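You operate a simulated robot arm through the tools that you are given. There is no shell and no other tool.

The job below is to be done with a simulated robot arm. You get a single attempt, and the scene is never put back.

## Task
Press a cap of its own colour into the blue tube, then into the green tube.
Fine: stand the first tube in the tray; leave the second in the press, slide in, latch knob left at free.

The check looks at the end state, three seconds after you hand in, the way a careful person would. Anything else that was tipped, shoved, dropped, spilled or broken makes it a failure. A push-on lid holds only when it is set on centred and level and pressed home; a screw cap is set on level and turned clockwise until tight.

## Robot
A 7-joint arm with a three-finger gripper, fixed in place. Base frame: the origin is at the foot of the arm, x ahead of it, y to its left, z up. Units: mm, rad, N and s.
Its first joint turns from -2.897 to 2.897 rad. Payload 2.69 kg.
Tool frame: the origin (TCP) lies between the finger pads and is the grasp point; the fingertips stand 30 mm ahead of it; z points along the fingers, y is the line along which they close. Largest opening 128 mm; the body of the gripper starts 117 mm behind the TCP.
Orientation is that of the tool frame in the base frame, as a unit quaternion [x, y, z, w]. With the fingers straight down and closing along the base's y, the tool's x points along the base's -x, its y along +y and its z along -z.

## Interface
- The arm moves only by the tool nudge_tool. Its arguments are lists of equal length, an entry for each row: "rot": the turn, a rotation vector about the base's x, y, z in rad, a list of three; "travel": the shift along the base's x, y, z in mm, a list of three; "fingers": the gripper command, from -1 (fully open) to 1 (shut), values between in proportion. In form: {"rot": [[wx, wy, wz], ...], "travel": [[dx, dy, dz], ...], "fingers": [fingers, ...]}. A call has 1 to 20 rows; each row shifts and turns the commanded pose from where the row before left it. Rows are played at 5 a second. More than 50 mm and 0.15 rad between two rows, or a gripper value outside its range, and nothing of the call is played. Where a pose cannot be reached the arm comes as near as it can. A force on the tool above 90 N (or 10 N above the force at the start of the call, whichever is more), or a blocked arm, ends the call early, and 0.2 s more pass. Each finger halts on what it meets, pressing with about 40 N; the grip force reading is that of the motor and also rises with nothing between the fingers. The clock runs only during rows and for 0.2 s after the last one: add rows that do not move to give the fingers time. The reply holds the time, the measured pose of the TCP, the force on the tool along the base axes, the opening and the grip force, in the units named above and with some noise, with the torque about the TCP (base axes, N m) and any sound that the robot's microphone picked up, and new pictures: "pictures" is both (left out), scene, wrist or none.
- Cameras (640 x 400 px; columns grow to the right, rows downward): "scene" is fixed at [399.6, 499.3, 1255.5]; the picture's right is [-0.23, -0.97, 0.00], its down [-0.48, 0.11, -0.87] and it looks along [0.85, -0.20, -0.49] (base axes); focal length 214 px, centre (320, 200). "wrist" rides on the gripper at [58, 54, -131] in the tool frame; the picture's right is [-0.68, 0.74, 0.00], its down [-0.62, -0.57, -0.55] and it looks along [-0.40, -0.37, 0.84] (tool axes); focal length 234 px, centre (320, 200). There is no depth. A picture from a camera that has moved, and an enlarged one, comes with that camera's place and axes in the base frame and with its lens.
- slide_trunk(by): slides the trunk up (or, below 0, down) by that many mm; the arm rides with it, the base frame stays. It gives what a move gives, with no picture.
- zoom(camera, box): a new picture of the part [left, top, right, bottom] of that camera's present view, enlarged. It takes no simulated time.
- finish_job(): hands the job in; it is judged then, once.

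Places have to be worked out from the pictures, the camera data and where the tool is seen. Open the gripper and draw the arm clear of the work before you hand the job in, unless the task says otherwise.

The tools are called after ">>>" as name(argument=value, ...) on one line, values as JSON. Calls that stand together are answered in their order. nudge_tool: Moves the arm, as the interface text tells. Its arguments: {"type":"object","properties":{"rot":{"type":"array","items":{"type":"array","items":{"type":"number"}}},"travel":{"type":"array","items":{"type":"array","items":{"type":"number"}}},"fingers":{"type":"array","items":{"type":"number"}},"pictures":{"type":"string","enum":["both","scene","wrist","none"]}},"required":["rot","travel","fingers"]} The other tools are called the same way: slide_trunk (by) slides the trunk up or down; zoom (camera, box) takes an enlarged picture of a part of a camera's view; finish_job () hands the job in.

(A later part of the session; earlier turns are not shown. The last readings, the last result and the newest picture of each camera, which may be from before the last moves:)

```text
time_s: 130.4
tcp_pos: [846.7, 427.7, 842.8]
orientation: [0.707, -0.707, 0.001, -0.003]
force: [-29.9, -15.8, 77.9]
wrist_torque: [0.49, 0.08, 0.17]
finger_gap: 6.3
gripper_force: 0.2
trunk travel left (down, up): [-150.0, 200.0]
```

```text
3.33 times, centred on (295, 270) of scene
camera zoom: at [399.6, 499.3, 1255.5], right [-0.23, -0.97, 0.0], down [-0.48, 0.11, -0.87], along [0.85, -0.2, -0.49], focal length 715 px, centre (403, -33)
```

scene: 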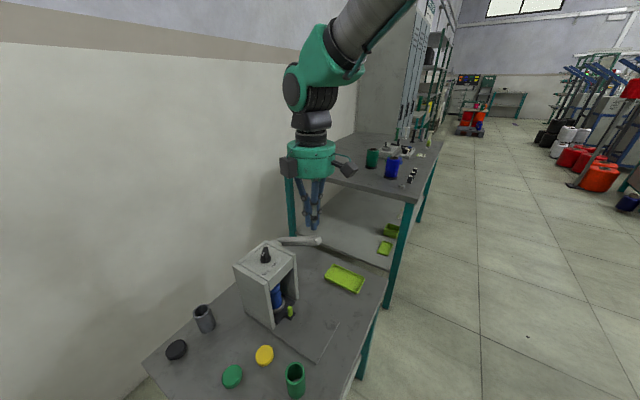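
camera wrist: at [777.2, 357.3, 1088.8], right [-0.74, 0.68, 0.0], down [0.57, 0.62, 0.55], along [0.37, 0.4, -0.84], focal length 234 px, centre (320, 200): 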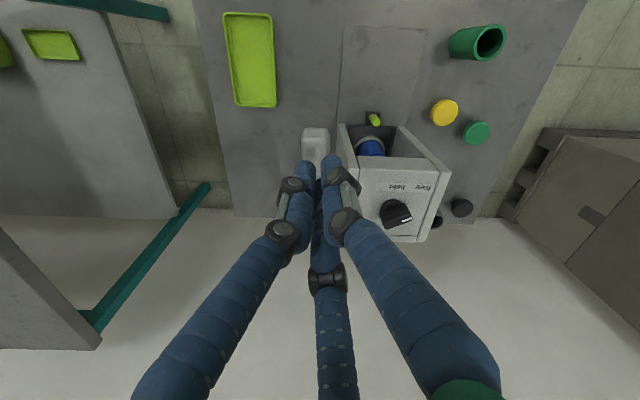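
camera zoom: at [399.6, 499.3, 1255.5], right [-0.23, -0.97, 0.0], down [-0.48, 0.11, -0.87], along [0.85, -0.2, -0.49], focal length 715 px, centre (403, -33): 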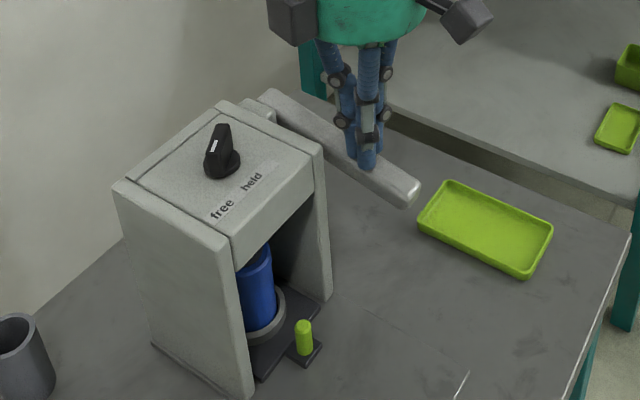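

It's stalled at about 85 N total. I'll zoom in closely on the cap/tube junction to judge whether it's home.

>>> zoom(camera="scene", box=[273, 278, 293, 300])

>>> zoom(camera="wrist", box=[350, 110, 410, 160])

```text
16.00 times, centred on (283, 289) of scene
camera zoom: at [399.6, 499.3, 1255.5], right [-0.23, -0.97, 0.0], down [-0.48, 0.11, -0.87], along [0.85, -0.2, -0.49], focal length 3432 px, centre (912, -1224)
```

zoom: 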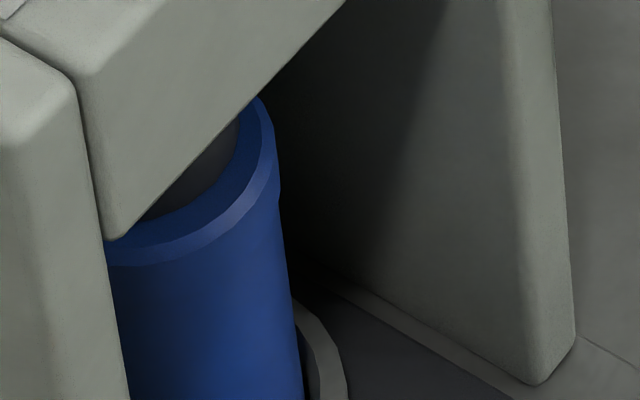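

```text
8.00 times, centred on (380, 135) of wrist
camera zoom: at [792.6, 368.6, 972.1], right [-0.74, 0.68, 0.0], down [0.56, 0.61, 0.56], along [0.38, 0.41, -0.83], focal length 1873 px, centre (-160, 720)
```

zoom: 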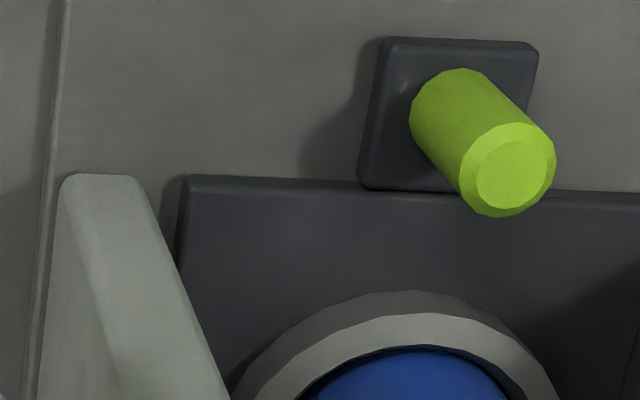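

The flange appears to sit flush on the tube with the ram on top. I'll let the lever rise by lifting along the reverse arc.

>>> nudge_tool(rot=[[0, 0, 0], [0, 0, 0], [0, 0, 0], [0, 0, 0], [0, 0, 0], [0, 0, 0], [0, 0, 0], [0, 0, 0], [0, 0, 0], [0, 0, 0], [0, 0, 0], [0, 0, 0]], travel=[[-1, -1, 4], [-2, -2, 6], [-2, -2, 8], [-2, -2, 8], [-2, -2, 8], [-2, -2, 8], [-1, -1, 10], [-1, -1, 10], [0, 0, 12], [0, 0, 12], [0, 0, 15], [0, 0, 0]], fingers=[0.9, 0.9, 0.9, 0.9, 0.9, 0.9, 0.9, 0.9, 0.9, 0.9, 0.9, 0.9])

>>> zoom(camera="scene", box=[230, 210, 360, 330])

>>> zoom(camera="scene", box=[265, 270, 305, 320])

```text
time_s: 133.0
tcp_pos: [833.6, 415.9, 935.2]
orientation: [-0.707, 0.707, 0.0, 0.0]
force: [-0.2, -0.3, -0.1]
wrist_torque: [-0.01, -0.01, -0.02]
finger_gap: 6.2
gripper_force: 0.0
trunk travel left (down, up): [-150.0, 200.0]
camera wrist: at [780.1, 356.5, 1065.6], right [-0.74, 0.68, 0.0], down [0.57, 0.62, 0.55], along [0.37, 0.4, -0.84], focal length 234 px, centre (320, 200)
```

scene: 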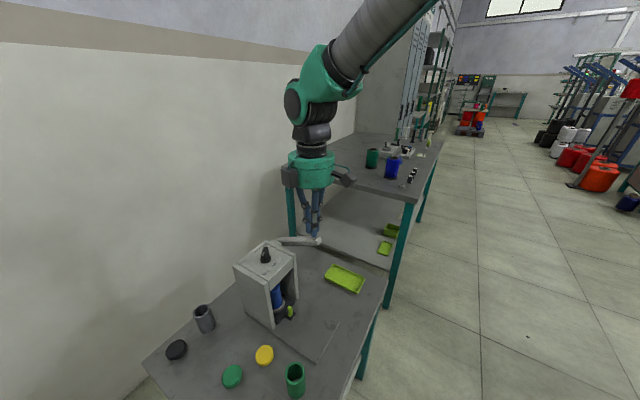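
wrist: 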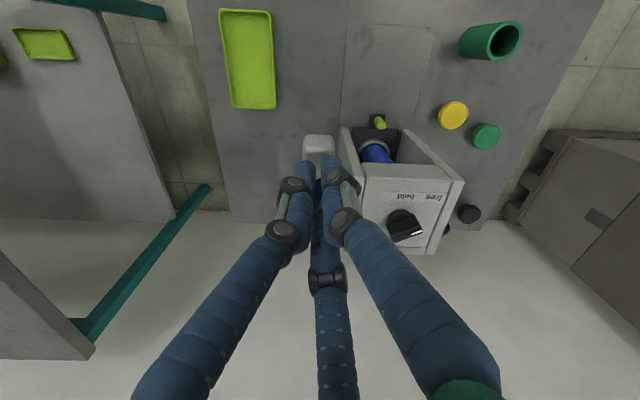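

```text
3.33 times, centred on (295, 270) of scene
camera zoom: at [399.6, 499.3, 1255.5], right [-0.23, -0.97, 0.0], down [-0.48, 0.11, -0.87], along [0.85, -0.2, -0.49], focal length 715 px, centre (403, -33)
```

zoom: 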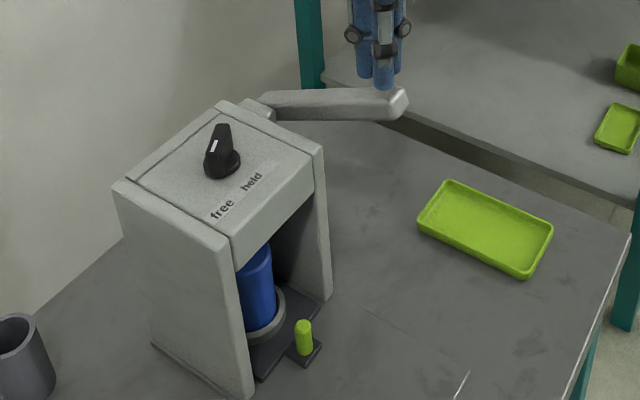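

```text
8.00 times, centred on (285, 295) of scene
camera zoom: at [399.6, 499.3, 1255.5], right [-0.23, -0.97, 0.0], down [-0.48, 0.11, -0.87], along [0.85, -0.2, -0.49], focal length 1716 px, centre (600, -560)
```

zoom: 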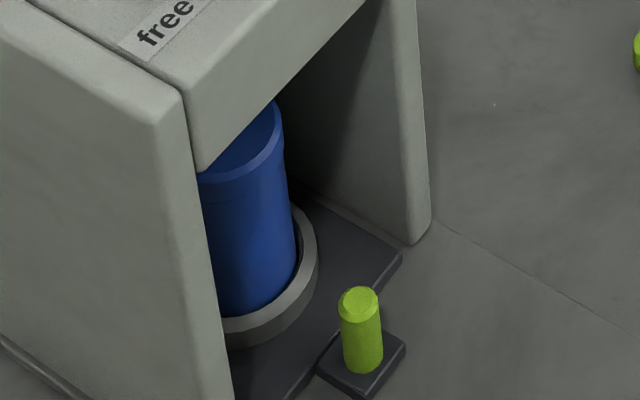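

The lever sprang back up and the cap is flush. Now I'll pull the slide out by gripping its post: move back toward −p, tilt 27° and open the fingers to about 34 mm.

>>> nudge_tool(rot=[[0, 0, 0], [0, 0, 0], [0, 0, 0], [0, 0, 0], [0.0833, -0.0833, 0], [0.0833, -0.0833, 0], [0.0833, -0.0833, 0], [0.0833, -0.0833, 0], [0, 0, 0], [0, 0, 0]], travel=[[-29.3, -29.3, 10], [-29.3, -29.3, 0], [-33.7, 33.7, 0], [-33.7, 33.7, 0], [0, 0, -40], [0, 0, -40], [0, 0, -40], [0, 0, -35], [0, 0, 0], [0, 0, 0]], fingers=[0.9, 0.9, 0.47, 0.47, 0.47, 0.47, 0.47, 0.47, 0.47, 0.47])

>>> zoom(camera="wrist", box=[240, 100, 400, 260])

>>> zoom(camera="scene", box=[250, 240, 370, 350])

```text
time_s: 135.2
tcp_pos: [707.0, 426.6, 789.4]
orientation: [-0.687, 0.688, 0.0, 0.233]
force: [-0.9, -0.7, -0.3]
wrist_torque: [0.02, -0.01, 0.0]
finger_gap: 33.7
gripper_force: 0.1
trunk travel left (down, up): [-150.0, 200.0]
camera wrist: at [618.2, 331.5, 869.6], right [-0.73, 0.68, -0.02], down [0.33, 0.38, 0.87], along [0.6, 0.63, -0.5], focal length 234 px, centre (320, 200)
```

scene: 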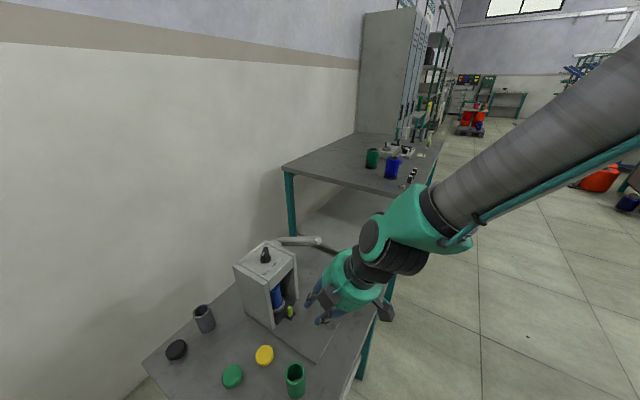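
wrist: 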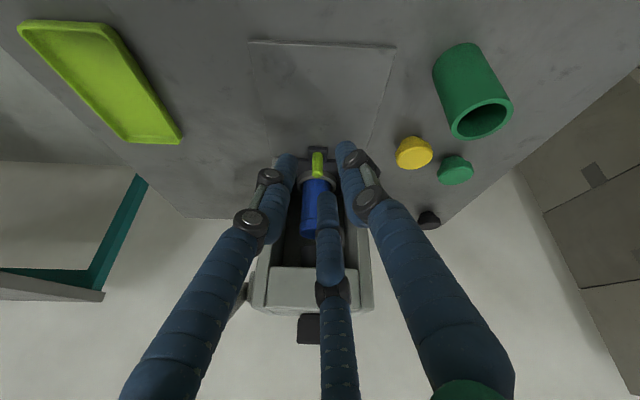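

```text
2.50 times, centred on (320, 180) of wrist
camera zoom: at [618.2, 331.5, 869.6], right [-0.73, 0.68, -0.02], down [0.33, 0.38, 0.87], along [0.6, 0.63, -0.5], focal length 585 px, centre (320, 250)
```

zoom: 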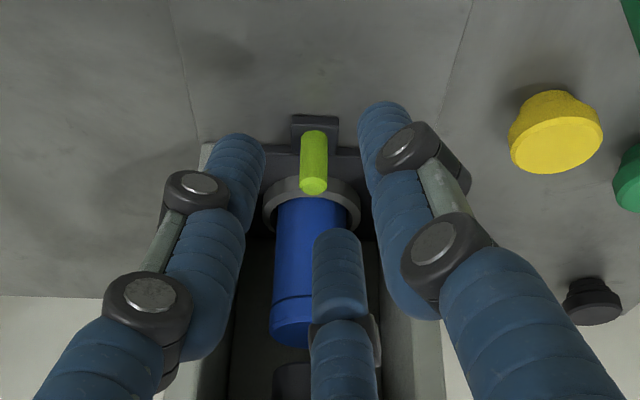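

```text
3.64 times, centred on (310, 295) of scene
camera zoom: at [399.6, 499.3, 1255.5], right [-0.23, -0.97, 0.0], down [-0.48, 0.11, -0.87], along [0.85, -0.2, -0.49], focal length 780 px, centre (356, -146)
```

zoom: 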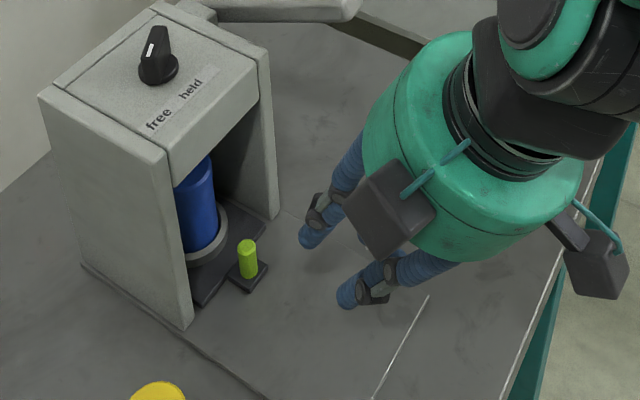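

The capped blue tube shows a flush flange seam. The post is at p≈905, q≈−200. I'll approach along the tool axis with a ~26 mm opening.

>>> nudge_tool(rot=[[0, 0, 0], [0, 0, 0], [0, 0, 0], [0, 0, 0], [0, 0, 0]], travel=[[17.8, 17, -14], [17.8, 17, -14], [17.8, 17, -13], [0, 0, 0], [0, 0, 0]], fingers=[0.6, 0.6, 0.6, 0.6, 0.6])

>>> zoom(camera="wrist", box=[250, 90, 390, 230])

>>> zoom(camera="scene", box=[250, 260, 340, 340])

```text
time_s: 136.4
tcp_pos: [762.0, 475.4, 747.5]
orientation: [-0.687, 0.688, 0.0, 0.233]
force: [-0.6, 0.3, 0.3]
wrist_torque: [0.01, -0.01, 0.01]
finger_gap: 25.6
gripper_force: 0.1
trunk travel left (down, up): [-150.0, 200.0]
camera wrist: at [672.3, 380.6, 827.5], right [-0.73, 0.68, -0.02], down [0.33, 0.38, 0.87], along [0.6, 0.63, -0.5], focal length 234 px, centre (320, 200)
```

scene: 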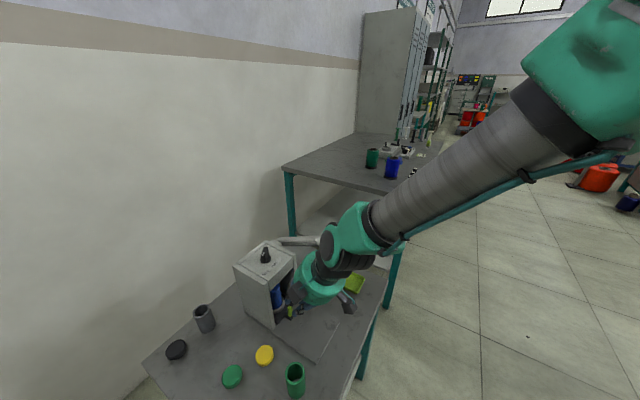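
wrist: 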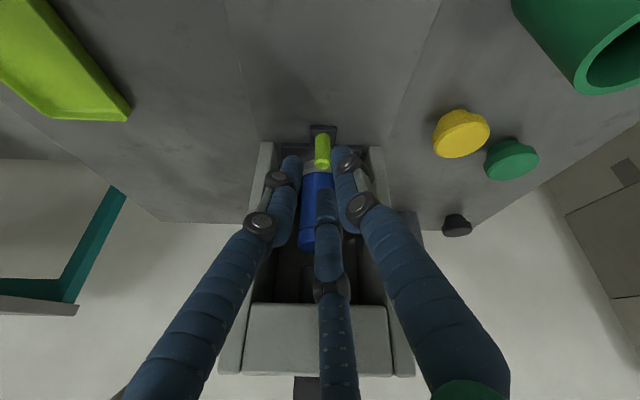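

```text
2.86 times, centred on (320, 160) of wrist
camera zoom: at [672.3, 380.6, 827.5], right [-0.73, 0.68, -0.02], down [0.33, 0.38, 0.87], along [0.6, 0.63, -0.5], focal length 669 px, centre (320, 314)
```

zoom: 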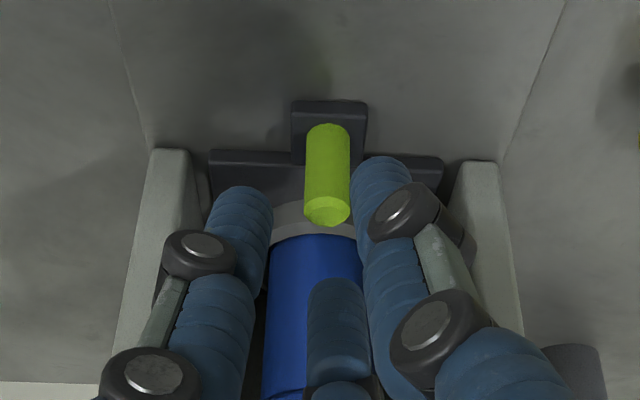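

```text
5.00 times, centred on (295, 300) of scene
camera zoom: at [399.6, 499.3, 1255.5], right [-0.23, -0.97, 0.0], down [-0.48, 0.11, -0.87], along [0.85, -0.2, -0.49], focal length 1072 px, centre (445, -300)
```

zoom: 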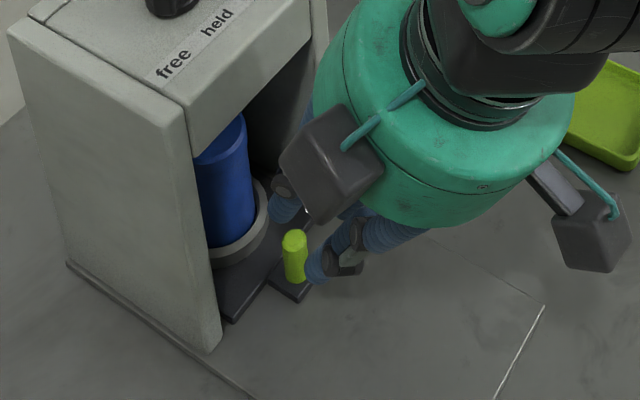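

Alignment is good; it needs about 1.5 mm more +q. I'll advance 43 mm along the tool axis so the fingers straddle the post.

>>> nudge_tool(rot=[[0, 0, 0], [0, 0, 0], [0, 0, 0], [0, 0, 0], [0, 0, 0], [0, 0, 0], [0, 0, 0]], travel=[[-1.06, 1.06, 0], [3.46, 3.46, -9.6], [3.46, 3.46, -9.6], [3.46, 3.46, -9.6], [3.4, 3.4, -9], [0, 0, 0], [0, 0, 0]], fingers=[0.6, 0.6, 0.6, 0.6, 0.6, 0.6, 0.6])

>>> zoom(camera="wrist", box=[250, 90, 390, 230])

>>> zoom(camera="scene", box=[250, 260, 340, 340])

```text
time_s: 138.0
tcp_pos: [774.3, 490.9, 711.2]
orientation: [-0.687, 0.688, 0.0, 0.233]
force: [0.2, -0.5, 0.9]
wrist_torque: [0.01, 0.01, 0.04]
finger_gap: 25.6
gripper_force: 0.0
trunk travel left (down, up): [-150.0, 200.0]
camera wrist: at [685.7, 396.0, 791.5], right [-0.73, 0.68, -0.02], down [0.33, 0.38, 0.87], along [0.6, 0.63, -0.5], focal length 234 px, centre (320, 200)
```

scene: 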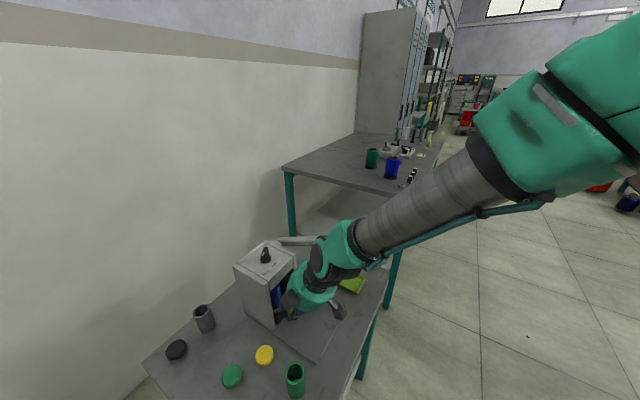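
wrist: 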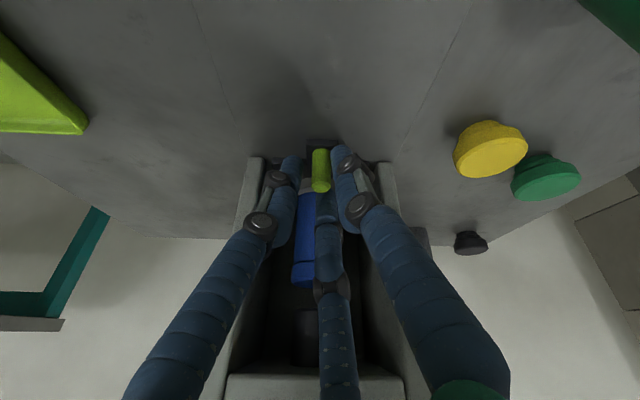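

```text
2.86 times, centred on (320, 160) of wrist
camera zoom: at [685.7, 396.0, 791.5], right [-0.73, 0.68, -0.02], down [0.33, 0.38, 0.87], along [0.6, 0.63, -0.5], focal length 669 px, centre (320, 314)
```

zoom: 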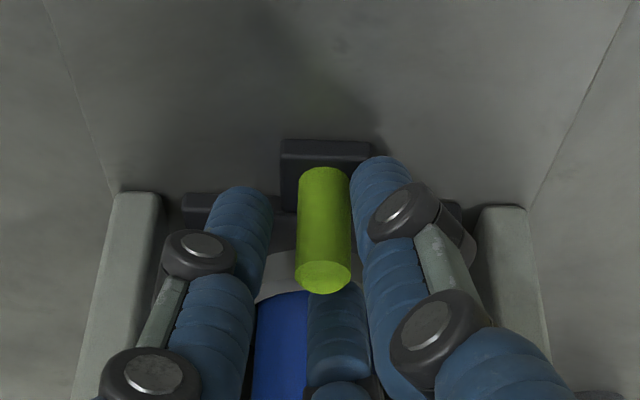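

```text
5.00 times, centred on (295, 300) of scene
camera zoom: at [399.6, 499.3, 1255.5], right [-0.23, -0.97, 0.0], down [-0.48, 0.11, -0.87], along [0.85, -0.2, -0.49], focal length 1072 px, centre (445, -300)
```

zoom: 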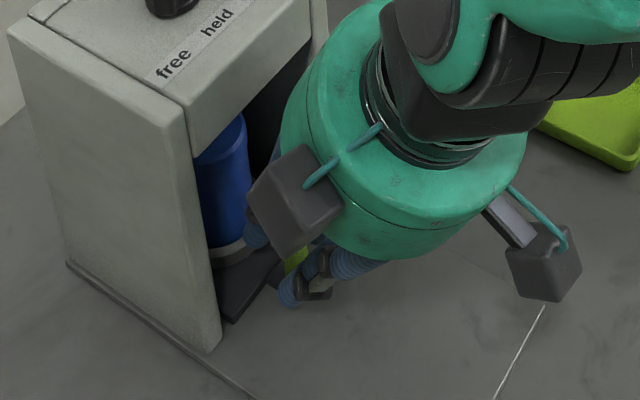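

The post stands between the fingers, with the third finger behind it. I'll close on it.

>>> nudge_tool(rot=[[0, 0, 0], [0, 0, 0], [0, 0, 0], [0, 0, 0], [0, 0, 0]], travel=[[0, 0, 0], [0, 0, 0], [0, 0, 0], [0, 0, 0], [0, 0, 0]], fingers=[0.7, 0.8, 0.9, 1.0, 1.0], pictures="none")

>>> zoom(camera="wrist", box=[250, 90, 390, 230])

```text
time_s: 139.2
tcp_pos: [772.2, 493.3, 710.5]
orientation: [0.689, -0.687, 0.0, -0.232]
force: [-25.3, 26.0, -1.1]
wrist_torque: [0.26, 0.99, 0.3]
finger_gap: 17.5
gripper_force: 43.0
trunk travel left (down, up): [-150.0, 200.0]
```

```text
2.86 times, centred on (320, 160) of wrist
camera zoom: at [684.0, 397.1, 791.1], right [-0.73, 0.68, -0.02], down [0.33, 0.38, 0.87], along [0.6, 0.63, -0.5], focal length 669 px, centre (320, 314)
```

zoom: 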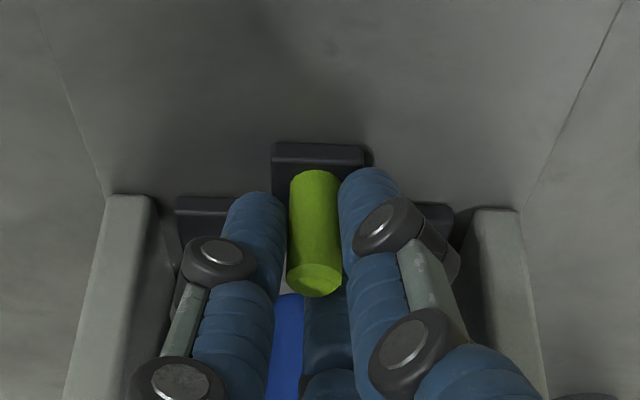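

Gripped, with a sideways load of about 36 N toward +q. I'll relieve that by shifting +q 2.5 mm, then start pulling the slide out along −p.

>>> nudge_tool(rot=[[0, 0, 0], [0, 0, 0], [0, 0, 0], [0, 0, 0], [0, 0, 0], [0, 0, 0], [0, 0, 0], [0, 0, 0], [0, 0, 0]], travel=[[-1.0, 1.0, 0], [-0.8, 0.8, 0], [0, 0, 0], [-1.41, -1.41, 0], [-2.12, -2.12, 0], [-2.12, -2.12, 0], [-2.12, -2.12, 0], [-2.12, -2.12, 0], [0, 0, 0]], fingers=[1, 1, 1, 1, 1, 1, 1, 1, 1], pictures="none")

>>> zoom(camera="scene", box=[250, 260, 340, 340])

```text
time_s: 141.2
tcp_pos: [763.9, 483.9, 710.2]
orientation: [0.688, -0.687, 0.0, -0.234]
force: [-10.8, 11.6, 0.9]
wrist_torque: [0.0, 0.58, 0.11]
finger_gap: 17.2
gripper_force: 42.6
trunk travel left (down, up): [-150.0, 200.0]
```

```text
5.00 times, centred on (295, 300) of scene
camera zoom: at [399.6, 499.3, 1255.5], right [-0.23, -0.97, 0.0], down [-0.48, 0.11, -0.87], along [0.85, -0.2, -0.49], focal length 1072 px, centre (445, -300)
```

zoom: 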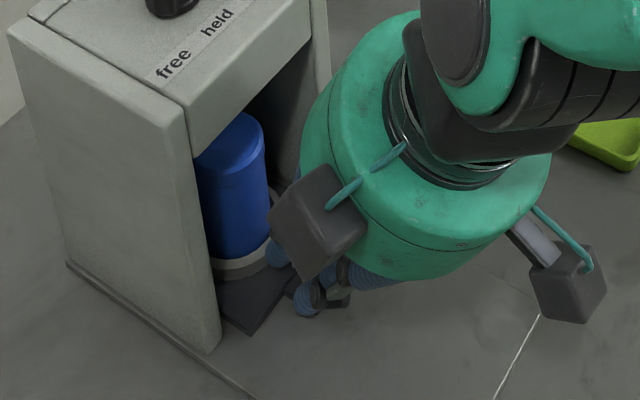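

The slide follows. I'll continue pulling in slow steps.

>>> nudge_tool(rot=[[0, 0, 0], [0, 0, 0], [0, 0, 0], [0, 0, 0], [0, 0, 0], [0, 0, 0], [0, 0, 0], [0, 0, 0], [0, 0, 0], [0, 0, 0], [0, 0, 0], [0, 0, 0], [0, 0, 0], [0, 0, 0], [0, 0, 0], [0, 0, 0], [0, 0, 0], [0, 0, 0], [0, 0, 0]], travel=[[-2.6, -1.6, 0], [-2.12, -2.12, 0], [-2.12, -2.12, 0], [-2.12, -2.12, 0], [-2.12, -2.12, 0], [-2.12, -2.12, 0], [-2.12, -2.12, 0], [-2.12, -2.12, 0], [-2.12, -2.12, 0], [-2.12, -2.12, 0], [-2.12, -2.12, 0], [-2.12, -2.12, 0], [-2.12, -2.12, 0], [-2.12, -2.12, 0], [-2.12, -2.12, 0], [-2.12, -2.12, 0], [-2.12, -2.12, 0], [-2.12, -2.12, 0], [0, 0, 0]], fingers=[1, 1, 1, 1, 1, 1, 1, 1, 1, 1, 1, 1, 1, 1, 1, 1, 1, 1, 1], pictures="none")

>>> zoom(camera="scene", box=[250, 260, 350, 350])

```text
time_s: 145.2
tcp_pos: [726.3, 444.8, 710.2]
orientation: [-0.687, 0.688, 0.0, 0.233]
force: [18.8, -18.8, -5.9]
wrist_torque: [-0.56, -0.26, -0.14]
finger_gap: 17.2
gripper_force: 42.2
trunk travel left (down, up): [-150.0, 200.0]
```

```text
4.44 times, centred on (300, 305) of scene
camera zoom: at [399.6, 499.3, 1255.5], right [-0.23, -0.97, 0.0], down [-0.48, 0.11, -0.87], along [0.85, -0.2, -0.49], focal length 953 px, centre (409, -267)
```

zoom: 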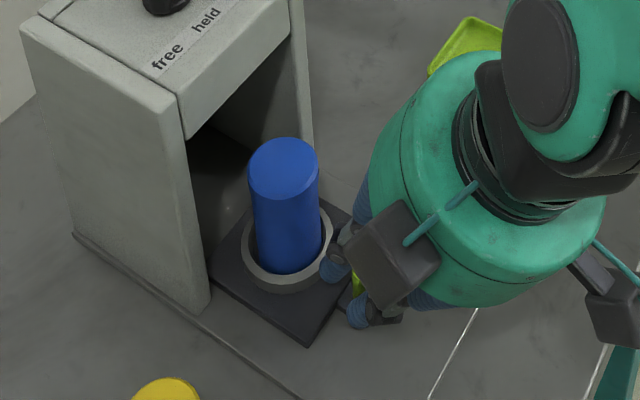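

The sideways load reversed; I'll correct it by 1.8 mm toward −q and continue.

>>> nudge_tool(rot=[[0, 0, 0], [0, 0, 0], [0, 0, 0], [0, 0, 0], [0, 0, 0], [0, 0, 0], [0, 0, 0], [0, 0, 0], [0, 0, 0], [0, 0, 0], [0, 0, 0], [0, 0, 0]], travel=[[0.7, -0.7, 0], [0.6, -0.6, 0], [-2.12, -2.12, 0], [-2.12, -2.12, 0], [-2.12, -2.12, 0], [-2.12, -2.12, 0], [-2.12, -2.12, 0], [-2.12, -2.12, 0], [-2.12, -2.12, 0], [-2.12, -2.12, 0], [-2.12, -2.12, 0], [0, 0, 0]], fingers=[1, 1, 1, 1, 1, 1, 1, 1, 1, 1, 1, 1], pictures="none")

>>> nudge_tool(rot=[[0, 0, 0], [0, 0, 0], [0, 0, 0], [0, 0, 0], [0, 0, 0], [0, 0, 0]], travel=[[-2.12, -2.12, 0], [-2.12, -2.12, 0], [-2.12, -2.12, 0], [-2.12, -2.12, 0], [-2.12, -2.12, 0], [0, 0, 0]], fingers=[1, 1, 1, 1, 1, 1], pictures="none")

>>> zoom(camera="scene", box=[250, 260, 350, 350])

```text
time_s: 147.8
tcp_pos: [706.3, 427.4, 710.7]
orientation: [-0.687, 0.688, 0.001, 0.233]
force: [-1.0, -1.1, -10.7]
wrist_torque: [-0.14, 0.27, -0.05]
finger_gap: 16.9
gripper_force: 42.3
trunk travel left (down, up): [-150.0, 200.0]
```

```text
time_s: 149.2
tcp_pos: [696.8, 415.7, 711.4]
orientation: [0.688, -0.687, 0.0, -0.233]
force: [-13.8, 12.4, -9.2]
wrist_torque: [0.12, 0.77, 0.14]
finger_gap: 17.2
gripper_force: 42.9
trunk travel left (down, up): [-150.0, 200.0]
```

```text
4.44 times, centred on (300, 305) of scene
camera zoom: at [399.6, 499.3, 1255.5], right [-0.23, -0.97, 0.0], down [-0.48, 0.11, -0.87], along [0.85, -0.2, -0.49], focal length 953 px, centre (409, -267)
```

zoom: 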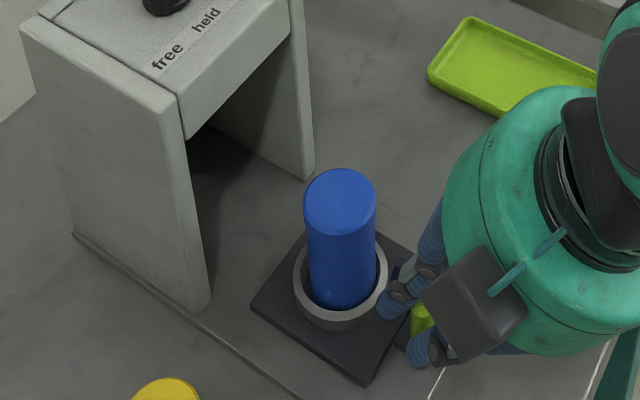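

The slide is 108 mm out. A few more steps to the outer stop.

>>> nudge_tool(rot=[[0, 0, 0], [0, 0, 0], [0, 0, 0], [0, 0, 0]], travel=[[-2.8, -1.4, 0], [-2.12, -2.12, 0], [-2.12, -2.12, 0], [0, 0, 0]], fingers=[1, 1, 1, 1], pictures="none")

>>> nudge_tool(rot=[[0, 0, 0], [0, 0, 0], [0, 0, 0]], travel=[[-1.4, -1.4, 0], [-1.4, -1.4, 0], [0, 0, 0]], fingers=[1, 1, 1], pictures="none")

```text
time_s: 150.2
tcp_pos: [691.2, 410.3, 710.4]
orientation: [0.688, -0.687, -0.001, -0.233]
force: [-13.4, 10.1, -15.1]
wrist_torque: [0.07, 0.71, 0.12]
finger_gap: 17.2
gripper_force: 42.5
trunk travel left (down, up): [-150.0, 200.0]
```

```text
time_s: 151.0
tcp_pos: [687.9, 407.8, 711.1]
orientation: [0.688, -0.687, -0.001, -0.233]
force: [-0.4, 10.7, -26.0]
wrist_torque: [0.24, 0.3, 0.07]
finger_gap: 17.3
gripper_force: 43.4
trunk travel left (down, up): [-150.0, 200.0]
```

The slide is out at its stop. I'll release the post and back off along the tool axis.

>>> nudge_tool(rot=[[0, 0, 0], [0, 0, 0], [0, 0, 0], [0, 0, 0], [0, 0, 0], [0, 0, 0], [0, 0, 0], [0, 0, 0], [0, 0, 0]], travel=[[0, 0, 0], [0, 0, 0], [0, 0, 0], [-3.2, -3.2, 9], [-6.4, -6.4, 18], [-6.4, -6.4, 30], [0, 0, 40], [0, 0, 40], [0, 0, 0]], fingers=[0.7, 0.5, 0.5, 0.5, 0.5, 0.5, 0.5, 0.5, 0.5])

>>> zoom(camera="scene", box=[260, 270, 360, 360])

>>> zoom(camera="scene", box=[295, 285, 330, 325])

```text
time_s: 153.0
tcp_pos: [670.4, 390.4, 847.9]
orientation: [-0.688, 0.688, 0.0, 0.233]
force: [-1.0, 0.1, 0.6]
wrist_torque: [-0.02, -0.04, -0.01]
finger_gap: 32.0
gripper_force: 0.0
trunk travel left (down, up): [-150.0, 200.0]
camera wrist: at [580.3, 295.5, 929.0], right [-0.73, 0.68, -0.02], down [0.33, 0.38, 0.87], along [0.6, 0.63, -0.5], focal length 234 px, centre (320, 200)
```

scene: 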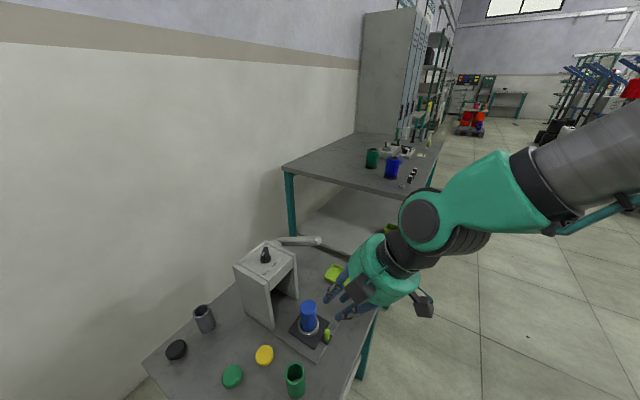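
wrist: 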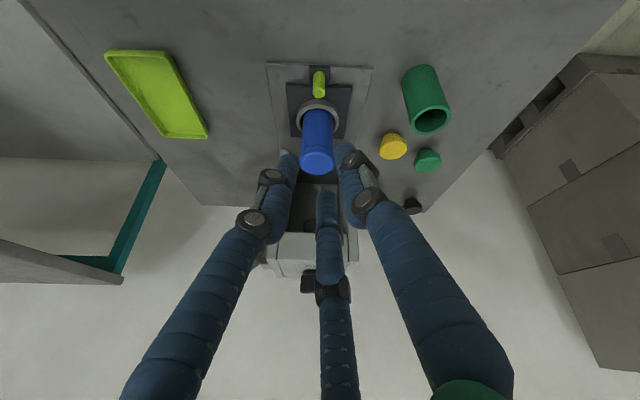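

```text
4.44 times, centred on (310, 315) of scene
camera zoom: at [399.6, 499.3, 1255.5], right [-0.23, -0.97, 0.0], down [-0.48, 0.11, -0.87], along [0.85, -0.2, -0.49], focal length 953 px, centre (364, -311)
```

zoom: 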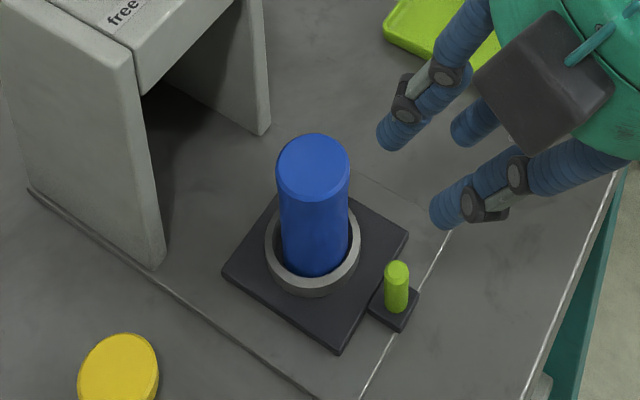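

```text
10.00 times, centred on (312, 305) of scene
camera zoom: at [399.6, 499.3, 1255.5], right [-0.23, -0.97, 0.0], down [-0.48, 0.11, -0.87], along [0.85, -0.2, -0.49], focal length 2145 px, centre (395, -850)
```

zoom: 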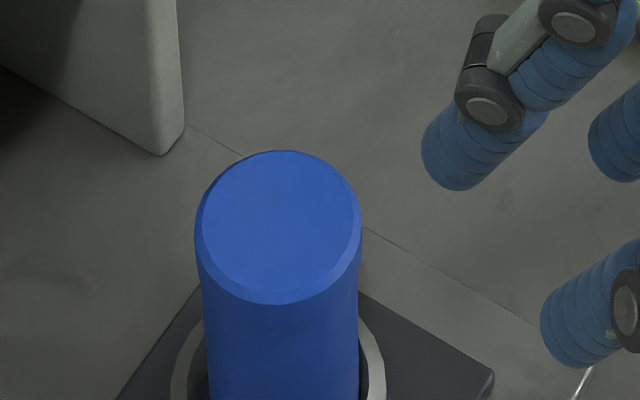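

The first cap is fully seated: flange flush and centred. Next I'll level the tool, open it and hover over the blue tube to grip it.

>>> nudge_tool(rot=[[-0.0833, 0.0833, 0], [-0.0833, 0.0833, 0], [-0.0833, 0.0833, 0], [-0.0833, 0.0833, 0], [0, 0, 0], [0, 0, 0], [0, 0, 0], [0, 0, 0]], travel=[[16, 15.5, 2], [16, 15.5, 0], [16, 15.5, 0], [16, 15.5, 0], [0, 0, 0], [0, 0, 0], [0, 0, 0], [0, 0, 0]], fingers=[0, 0, 0, 0, 0, 0, 0, 0])

>>> zoom(camera="wrist", box=[260, 80, 380, 200])

>>> zoom(camera="scene", box=[280, 260, 345, 330])

```text
time_s: 154.8
tcp_pos: [736.8, 451.9, 849.0]
orientation: [0.707, -0.707, 0.0, 0.0]
force: [0.2, 0.8, -0.3]
wrist_torque: [-0.02, 0.04, -0.02]
finger_gap: 63.8
gripper_force: 0.1
trunk travel left (down, up): [-150.0, 200.0]
camera wrist: at [682.6, 393.5, 980.1], right [-0.74, 0.68, 0.0], down [0.57, 0.62, 0.55], along [0.37, 0.4, -0.84], focal length 234 px, centre (320, 200)
```

scene: 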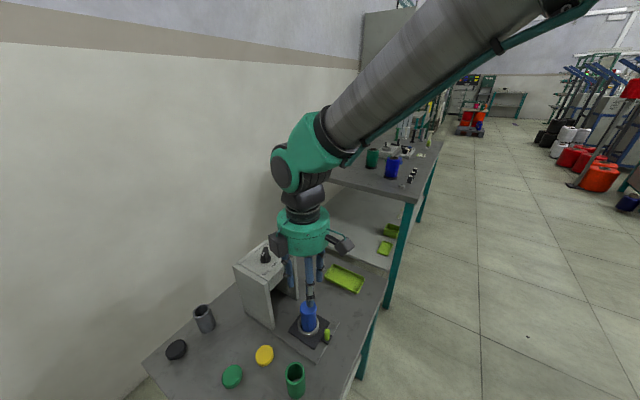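
wrist: 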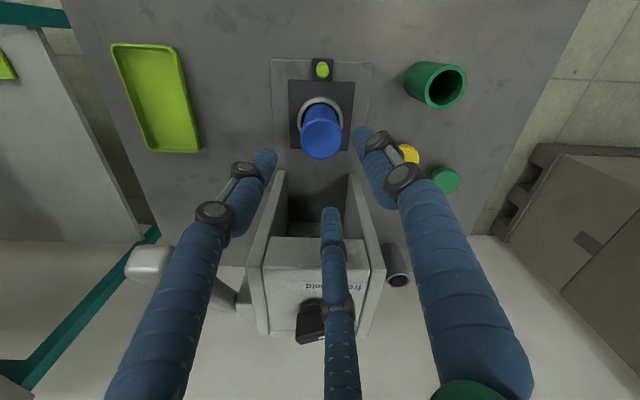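

```text
3.33 times, centred on (320, 140) of wrist
camera zoom: at [682.6, 393.5, 980.1], right [-0.74, 0.68, 0.0], down [0.57, 0.62, 0.55], along [0.37, 0.4, -0.84], focal length 781 px, centre (320, 400)
```

zoom: 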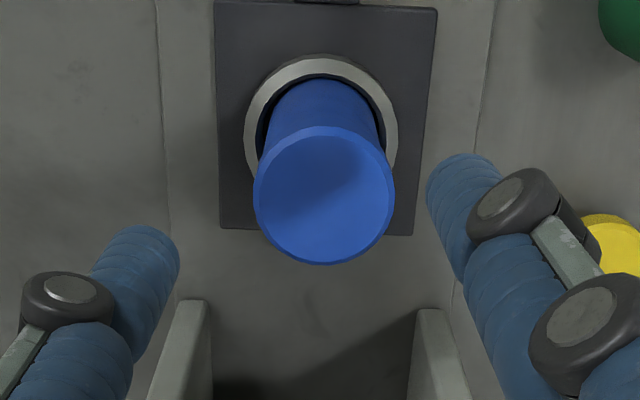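

```text
5.71 times, centred on (312, 295) of scene
camera zoom: at [399.6, 499.3, 1255.5], right [-0.23, -0.97, 0.0], down [-0.48, 0.11, -0.87], along [0.85, -0.2, -0.49], focal length 1226 px, centre (363, -343)
```

zoom: 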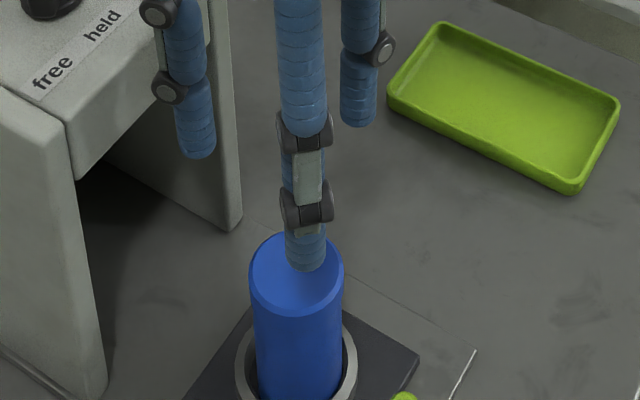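

The tube axis is at about (731.8,450.4). I'll shift over it and lower the open fingers around the tube to TCP z≈733.

>>> nudge_tool(rot=[[0, 0, 0], [0, 0, 0], [0, 0, 0], [0, 0, 0], [0, 0, 0], [0, 0, 0], [0, 0, 0]], travel=[[-5, -1.5, -20], [0, 0, -35], [0, 0, -30], [0, 0, -20], [0, 0, -11], [0, 0, 0], [0, 0, 0]], fingers=[0, 0, 0, 0, 0, 0, 0])

>>> zoom(camera="wrist", box=[260, 90, 380, 240])

>>> zoom(camera="scene", box=[280, 270, 345, 340])

```text
time_s: 156.4
tcp_pos: [728.6, 451.1, 734.5]
orientation: [0.707, -0.707, 0.0, 0.0]
force: [-0.2, -0.5, 0.9]
wrist_torque: [0.01, 0.01, 0.04]
finger_gap: 64.2
gripper_force: 0.0
trunk travel left (down, up): [-150.0, 200.0]
camera wrist: at [676.1, 392.4, 865.3], right [-0.74, 0.68, 0.0], down [0.57, 0.62, 0.55], along [0.37, 0.4, -0.84], focal length 234 px, centre (320, 200)
```

scene: 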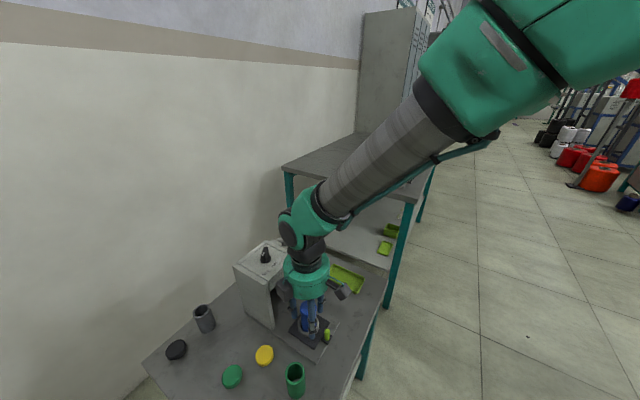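
wrist: 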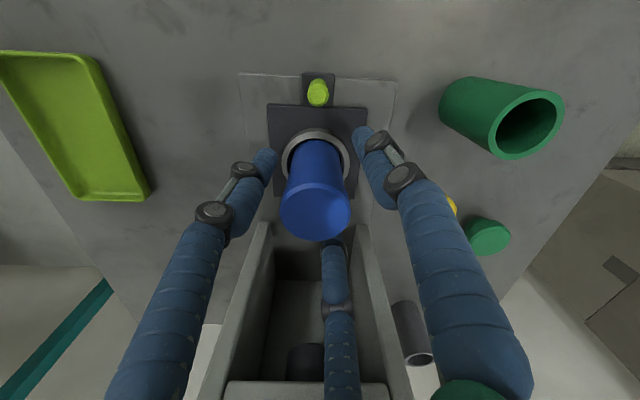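

```text
2.67 times, centred on (320, 165) of wrist
camera zoom: at [676.1, 392.4, 865.3], right [-0.74, 0.68, 0.0], down [0.57, 0.62, 0.55], along [0.37, 0.4, -0.84], focal length 624 px, centre (320, 293)
```

zoom: 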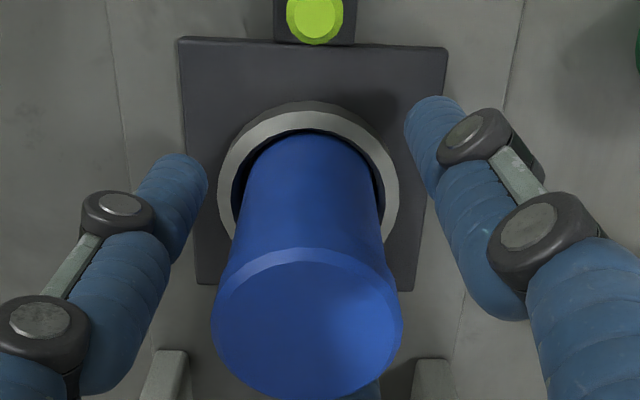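

```text
5.71 times, centred on (312, 305) of scene
camera zoom: at [399.6, 499.3, 1255.5], right [-0.23, -0.97, 0.0], down [-0.48, 0.11, -0.87], along [0.85, -0.2, -0.49], focal length 1226 px, centre (363, -400)
```

zoom: 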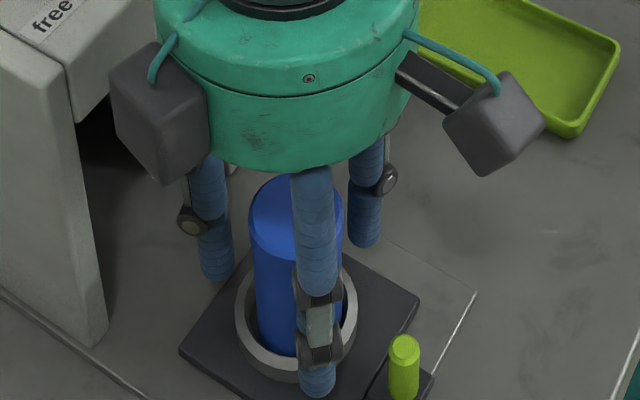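

The fingers straddle the tube. I'll close gradually.

>>> nudge_tool(rot=[[0, 0, 0], [0, 0, 0], [0, 0, 0], [0, 0, 0], [0, 0, 0]], travel=[[0, 0, 0], [0, 0, 0], [0, 0, 0], [0, 0, 0], [0, 0, 0]], fingers=[0.2, 0.3, 0.4, 0.6, 0.7], pictures="wrist")

>>> zoom(camera="scene", box=[280, 270, 345, 340])

```text
time_s: 157.6
tcp_pos: [729.7, 451.2, 734.7]
orientation: [-0.707, 0.707, 0.0, 0.0]
force: [3.6, 0.2, 0.2]
wrist_torque: [-0.03, -0.21, 0.01]
finger_gap: 40.8
gripper_force: 16.0
trunk travel left (down, up): [-150.0, 200.0]
camera wrist: at [676.5, 392.5, 865.5], right [-0.74, 0.68, 0.0], down [0.57, 0.62, 0.55], along [0.37, 0.4, -0.84], focal length 234 px, centre (320, 200)
```

wrist: 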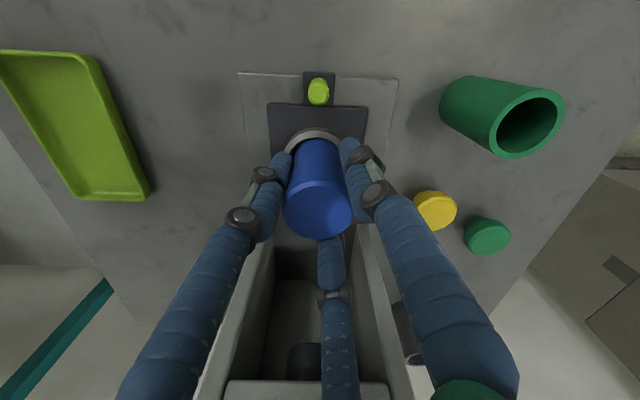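

```text
5.71 times, centred on (312, 305) of scene
camera zoom: at [399.6, 499.3, 1255.5], right [-0.23, -0.97, 0.0], down [-0.48, 0.11, -0.87], along [0.85, -0.2, -0.49], focal length 1226 px, centre (363, -400)
```

zoom: 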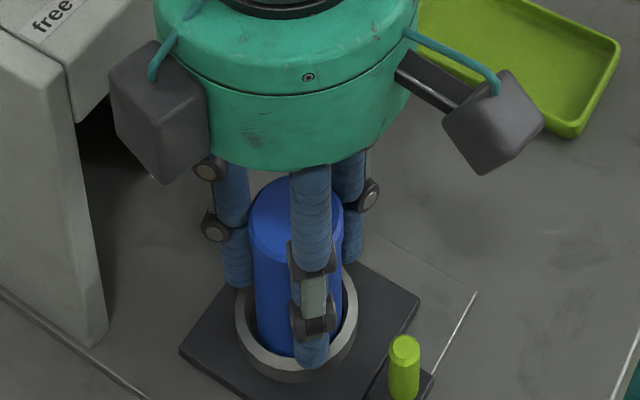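

Contact at gap 40.8 and still building. I'll finish the grip and lift slowly to test the tube comes out cleanly.

>>> nudge_tool(rot=[[0, 0, 0], [0, 0, 0], [0, 0, 0], [0, 0, 0], [0, 0, 0]], travel=[[0, 0, 0], [0, 0, 0], [0, 0, 3], [0, 0, 5], [0, 0, 0]], fingers=[0.8, 0.8, 0.8, 0.8, 0.8], pictures="none")

>>> zoom(camera="scene", box=[280, 270, 345, 340])

```text
time_s: 158.8
tcp_pos: [730.3, 452.6, 741.5]
orientation: [-0.707, 0.707, 0.0, 0.0]
force: [2.3, -0.3, 0.0]
wrist_torque: [-0.01, -0.18, 0.0]
finger_gap: 40.1
gripper_force: 20.5
trunk travel left (down, up): [-150.0, 200.0]
```

```text
5.71 times, centred on (312, 305) of scene
camera zoom: at [399.6, 499.3, 1255.5], right [-0.23, -0.97, 0.0], down [-0.48, 0.11, -0.87], along [0.85, -0.2, -0.49], focal length 1226 px, centre (363, -400)
```

zoom: 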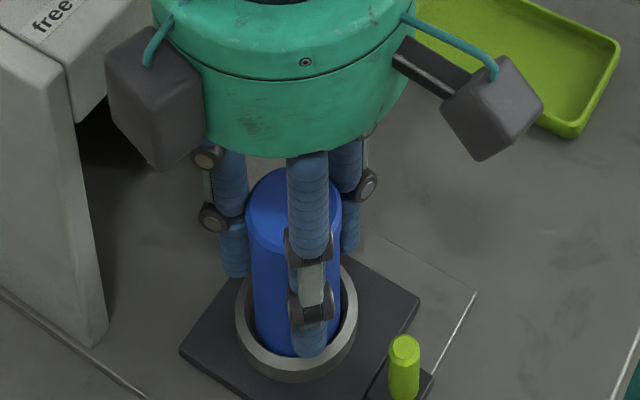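

I'll apply full grip and lift 20 mm more to confirm.

>>> nudge_tool(rot=[[0, 0, 0], [0, 0, 0], [0, 0, 0], [0, 0, 0], [0, 0, 0]], travel=[[0, 0, 0], [0, 0, 0], [0, 0, 8], [0, 0, 12], [0, 0, 0]], fingers=[1, 1, 1, 1, 1], pictures="none")

>>> zoom(camera="scene", box=[280, 260, 345, 340])

>>> zoom(camera="wrist", box=[260, 90, 380, 240])

```text
time_s: 160.0
tcp_pos: [729.0, 451.4, 762.6]
orientation: [-0.707, 0.708, 0.0, 0.0]
force: [0.4, -1.0, -0.5]
wrist_torque: [0.02, 0.0, 0.03]
finger_gap: 38.3
gripper_force: 40.0
trunk travel left (down, up): [-150.0, 200.0]
```

```text
5.00 times, centred on (312, 300) of scene
camera zoom: at [399.6, 499.3, 1255.5], right [-0.23, -0.97, 0.0], down [-0.48, 0.11, -0.87], along [0.85, -0.2, -0.49], focal length 1072 px, centre (358, -300)
```

zoom: 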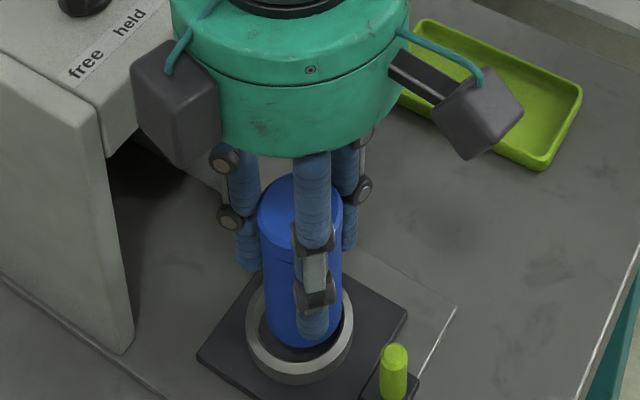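

```text
2.67 times, centred on (320, 165) of wrist
camera zoom: at [676.1, 391.7, 892.3], right [-0.74, 0.68, 0.0], down [0.57, 0.62, 0.55], along [0.37, 0.4, -0.84], focal length 624 px, centre (320, 293)
```

zoom: 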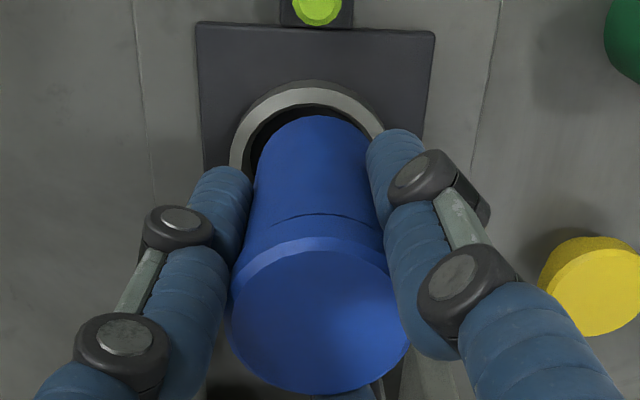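

The tube is lifted cleanly with its cap (38.3 mm, 40 N). I'll carry it around the lever toward the tray and hover.

>>> nudge_tool(rot=[[0, 0, 0], [0, 0, 0], [0, 0, 0], [0, 0, 0], [0, 0, 0], [0, 0, 0], [0, 0, 0], [0, 0, 0], [0, 0, 0], [0, 0, 0], [0, 0, 0], [0, 0, 0], [0, 0, 0]], travel=[[0, 0, 20], [0, 0, 30], [0, -20, 0], [0, -35, 0], [0, -35, 0], [0, -31, 0], [25, -5, 0], [32, -7, 0], [32, -7, 0], [32, -7, 0], [12, -3, 0], [0, 0, 0], [0, 0, 0]], fingers=[1, 1, 1, 1, 1, 1, 1, 1, 1, 1, 1, 1, 1])

>>> zoom(camera="wrist", box=[220, 60, 420, 220])

>>> zoom(camera="scene", box=[290, 220, 400, 320])

```text
time_s: 162.8
tcp_pos: [865.3, 301.5, 813.0]
orientation: [-0.707, 0.707, 0.0, 0.001]
force: [0.1, 0.3, 0.4]
wrist_torque: [-0.01, 0.04, 0.0]
finger_gap: 38.3
gripper_force: 39.8
trunk travel left (down, up): [-150.0, 200.0]
camera wrist: at [811.9, 242.6, 944.0], right [-0.74, 0.68, 0.0], down [0.57, 0.62, 0.55], along [0.37, 0.4, -0.84], focal length 234 px, centre (320, 200)
```

scene: 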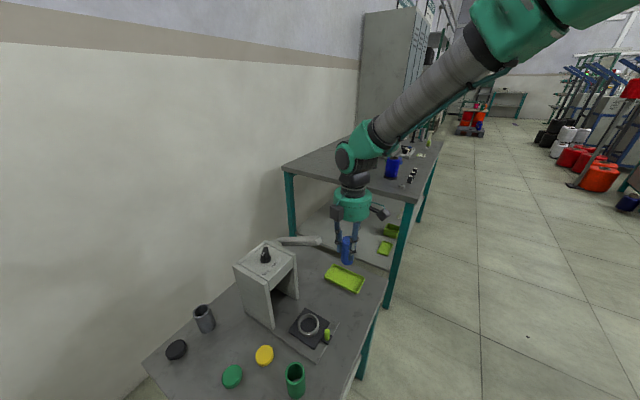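
wrist: 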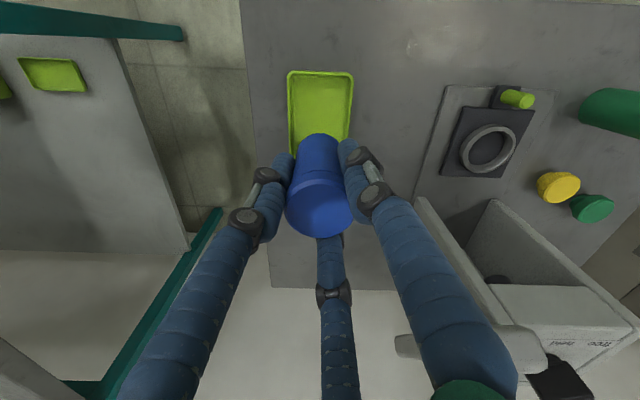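

```text
2.50 times, centred on (320, 140) of wrist
camera zoom: at [811.9, 242.6, 944.0], right [-0.74, 0.68, 0.0], down [0.57, 0.62, 0.55], along [0.37, 0.4, -0.84], focal length 585 px, centre (320, 350)
```

zoom: 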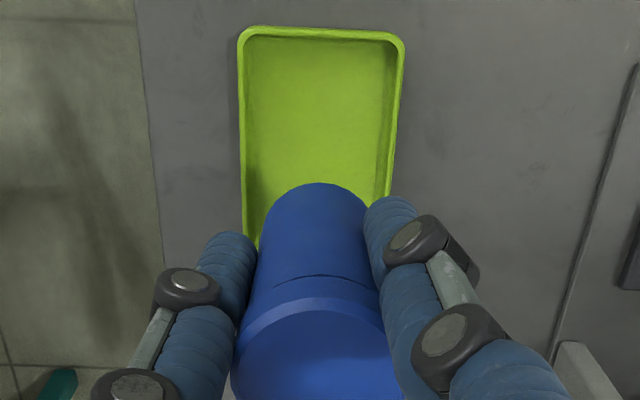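

```text
4.00 times, centred on (345, 270) of scene
camera zoom: at [399.6, 499.3, 1255.5], right [-0.23, -0.97, 0.0], down [-0.48, 0.11, -0.87], along [0.85, -0.2, -0.49], focal length 858 px, centre (220, -80)
```

zoom: 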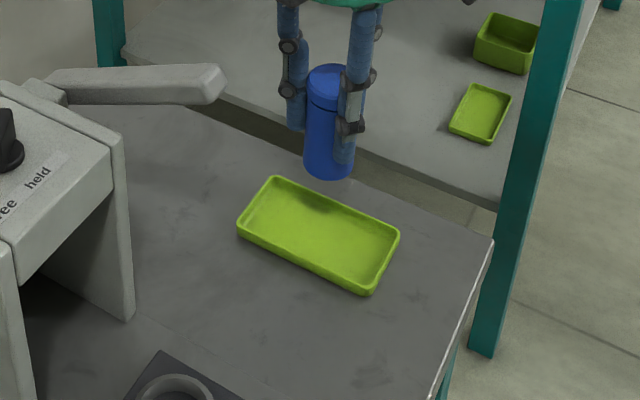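

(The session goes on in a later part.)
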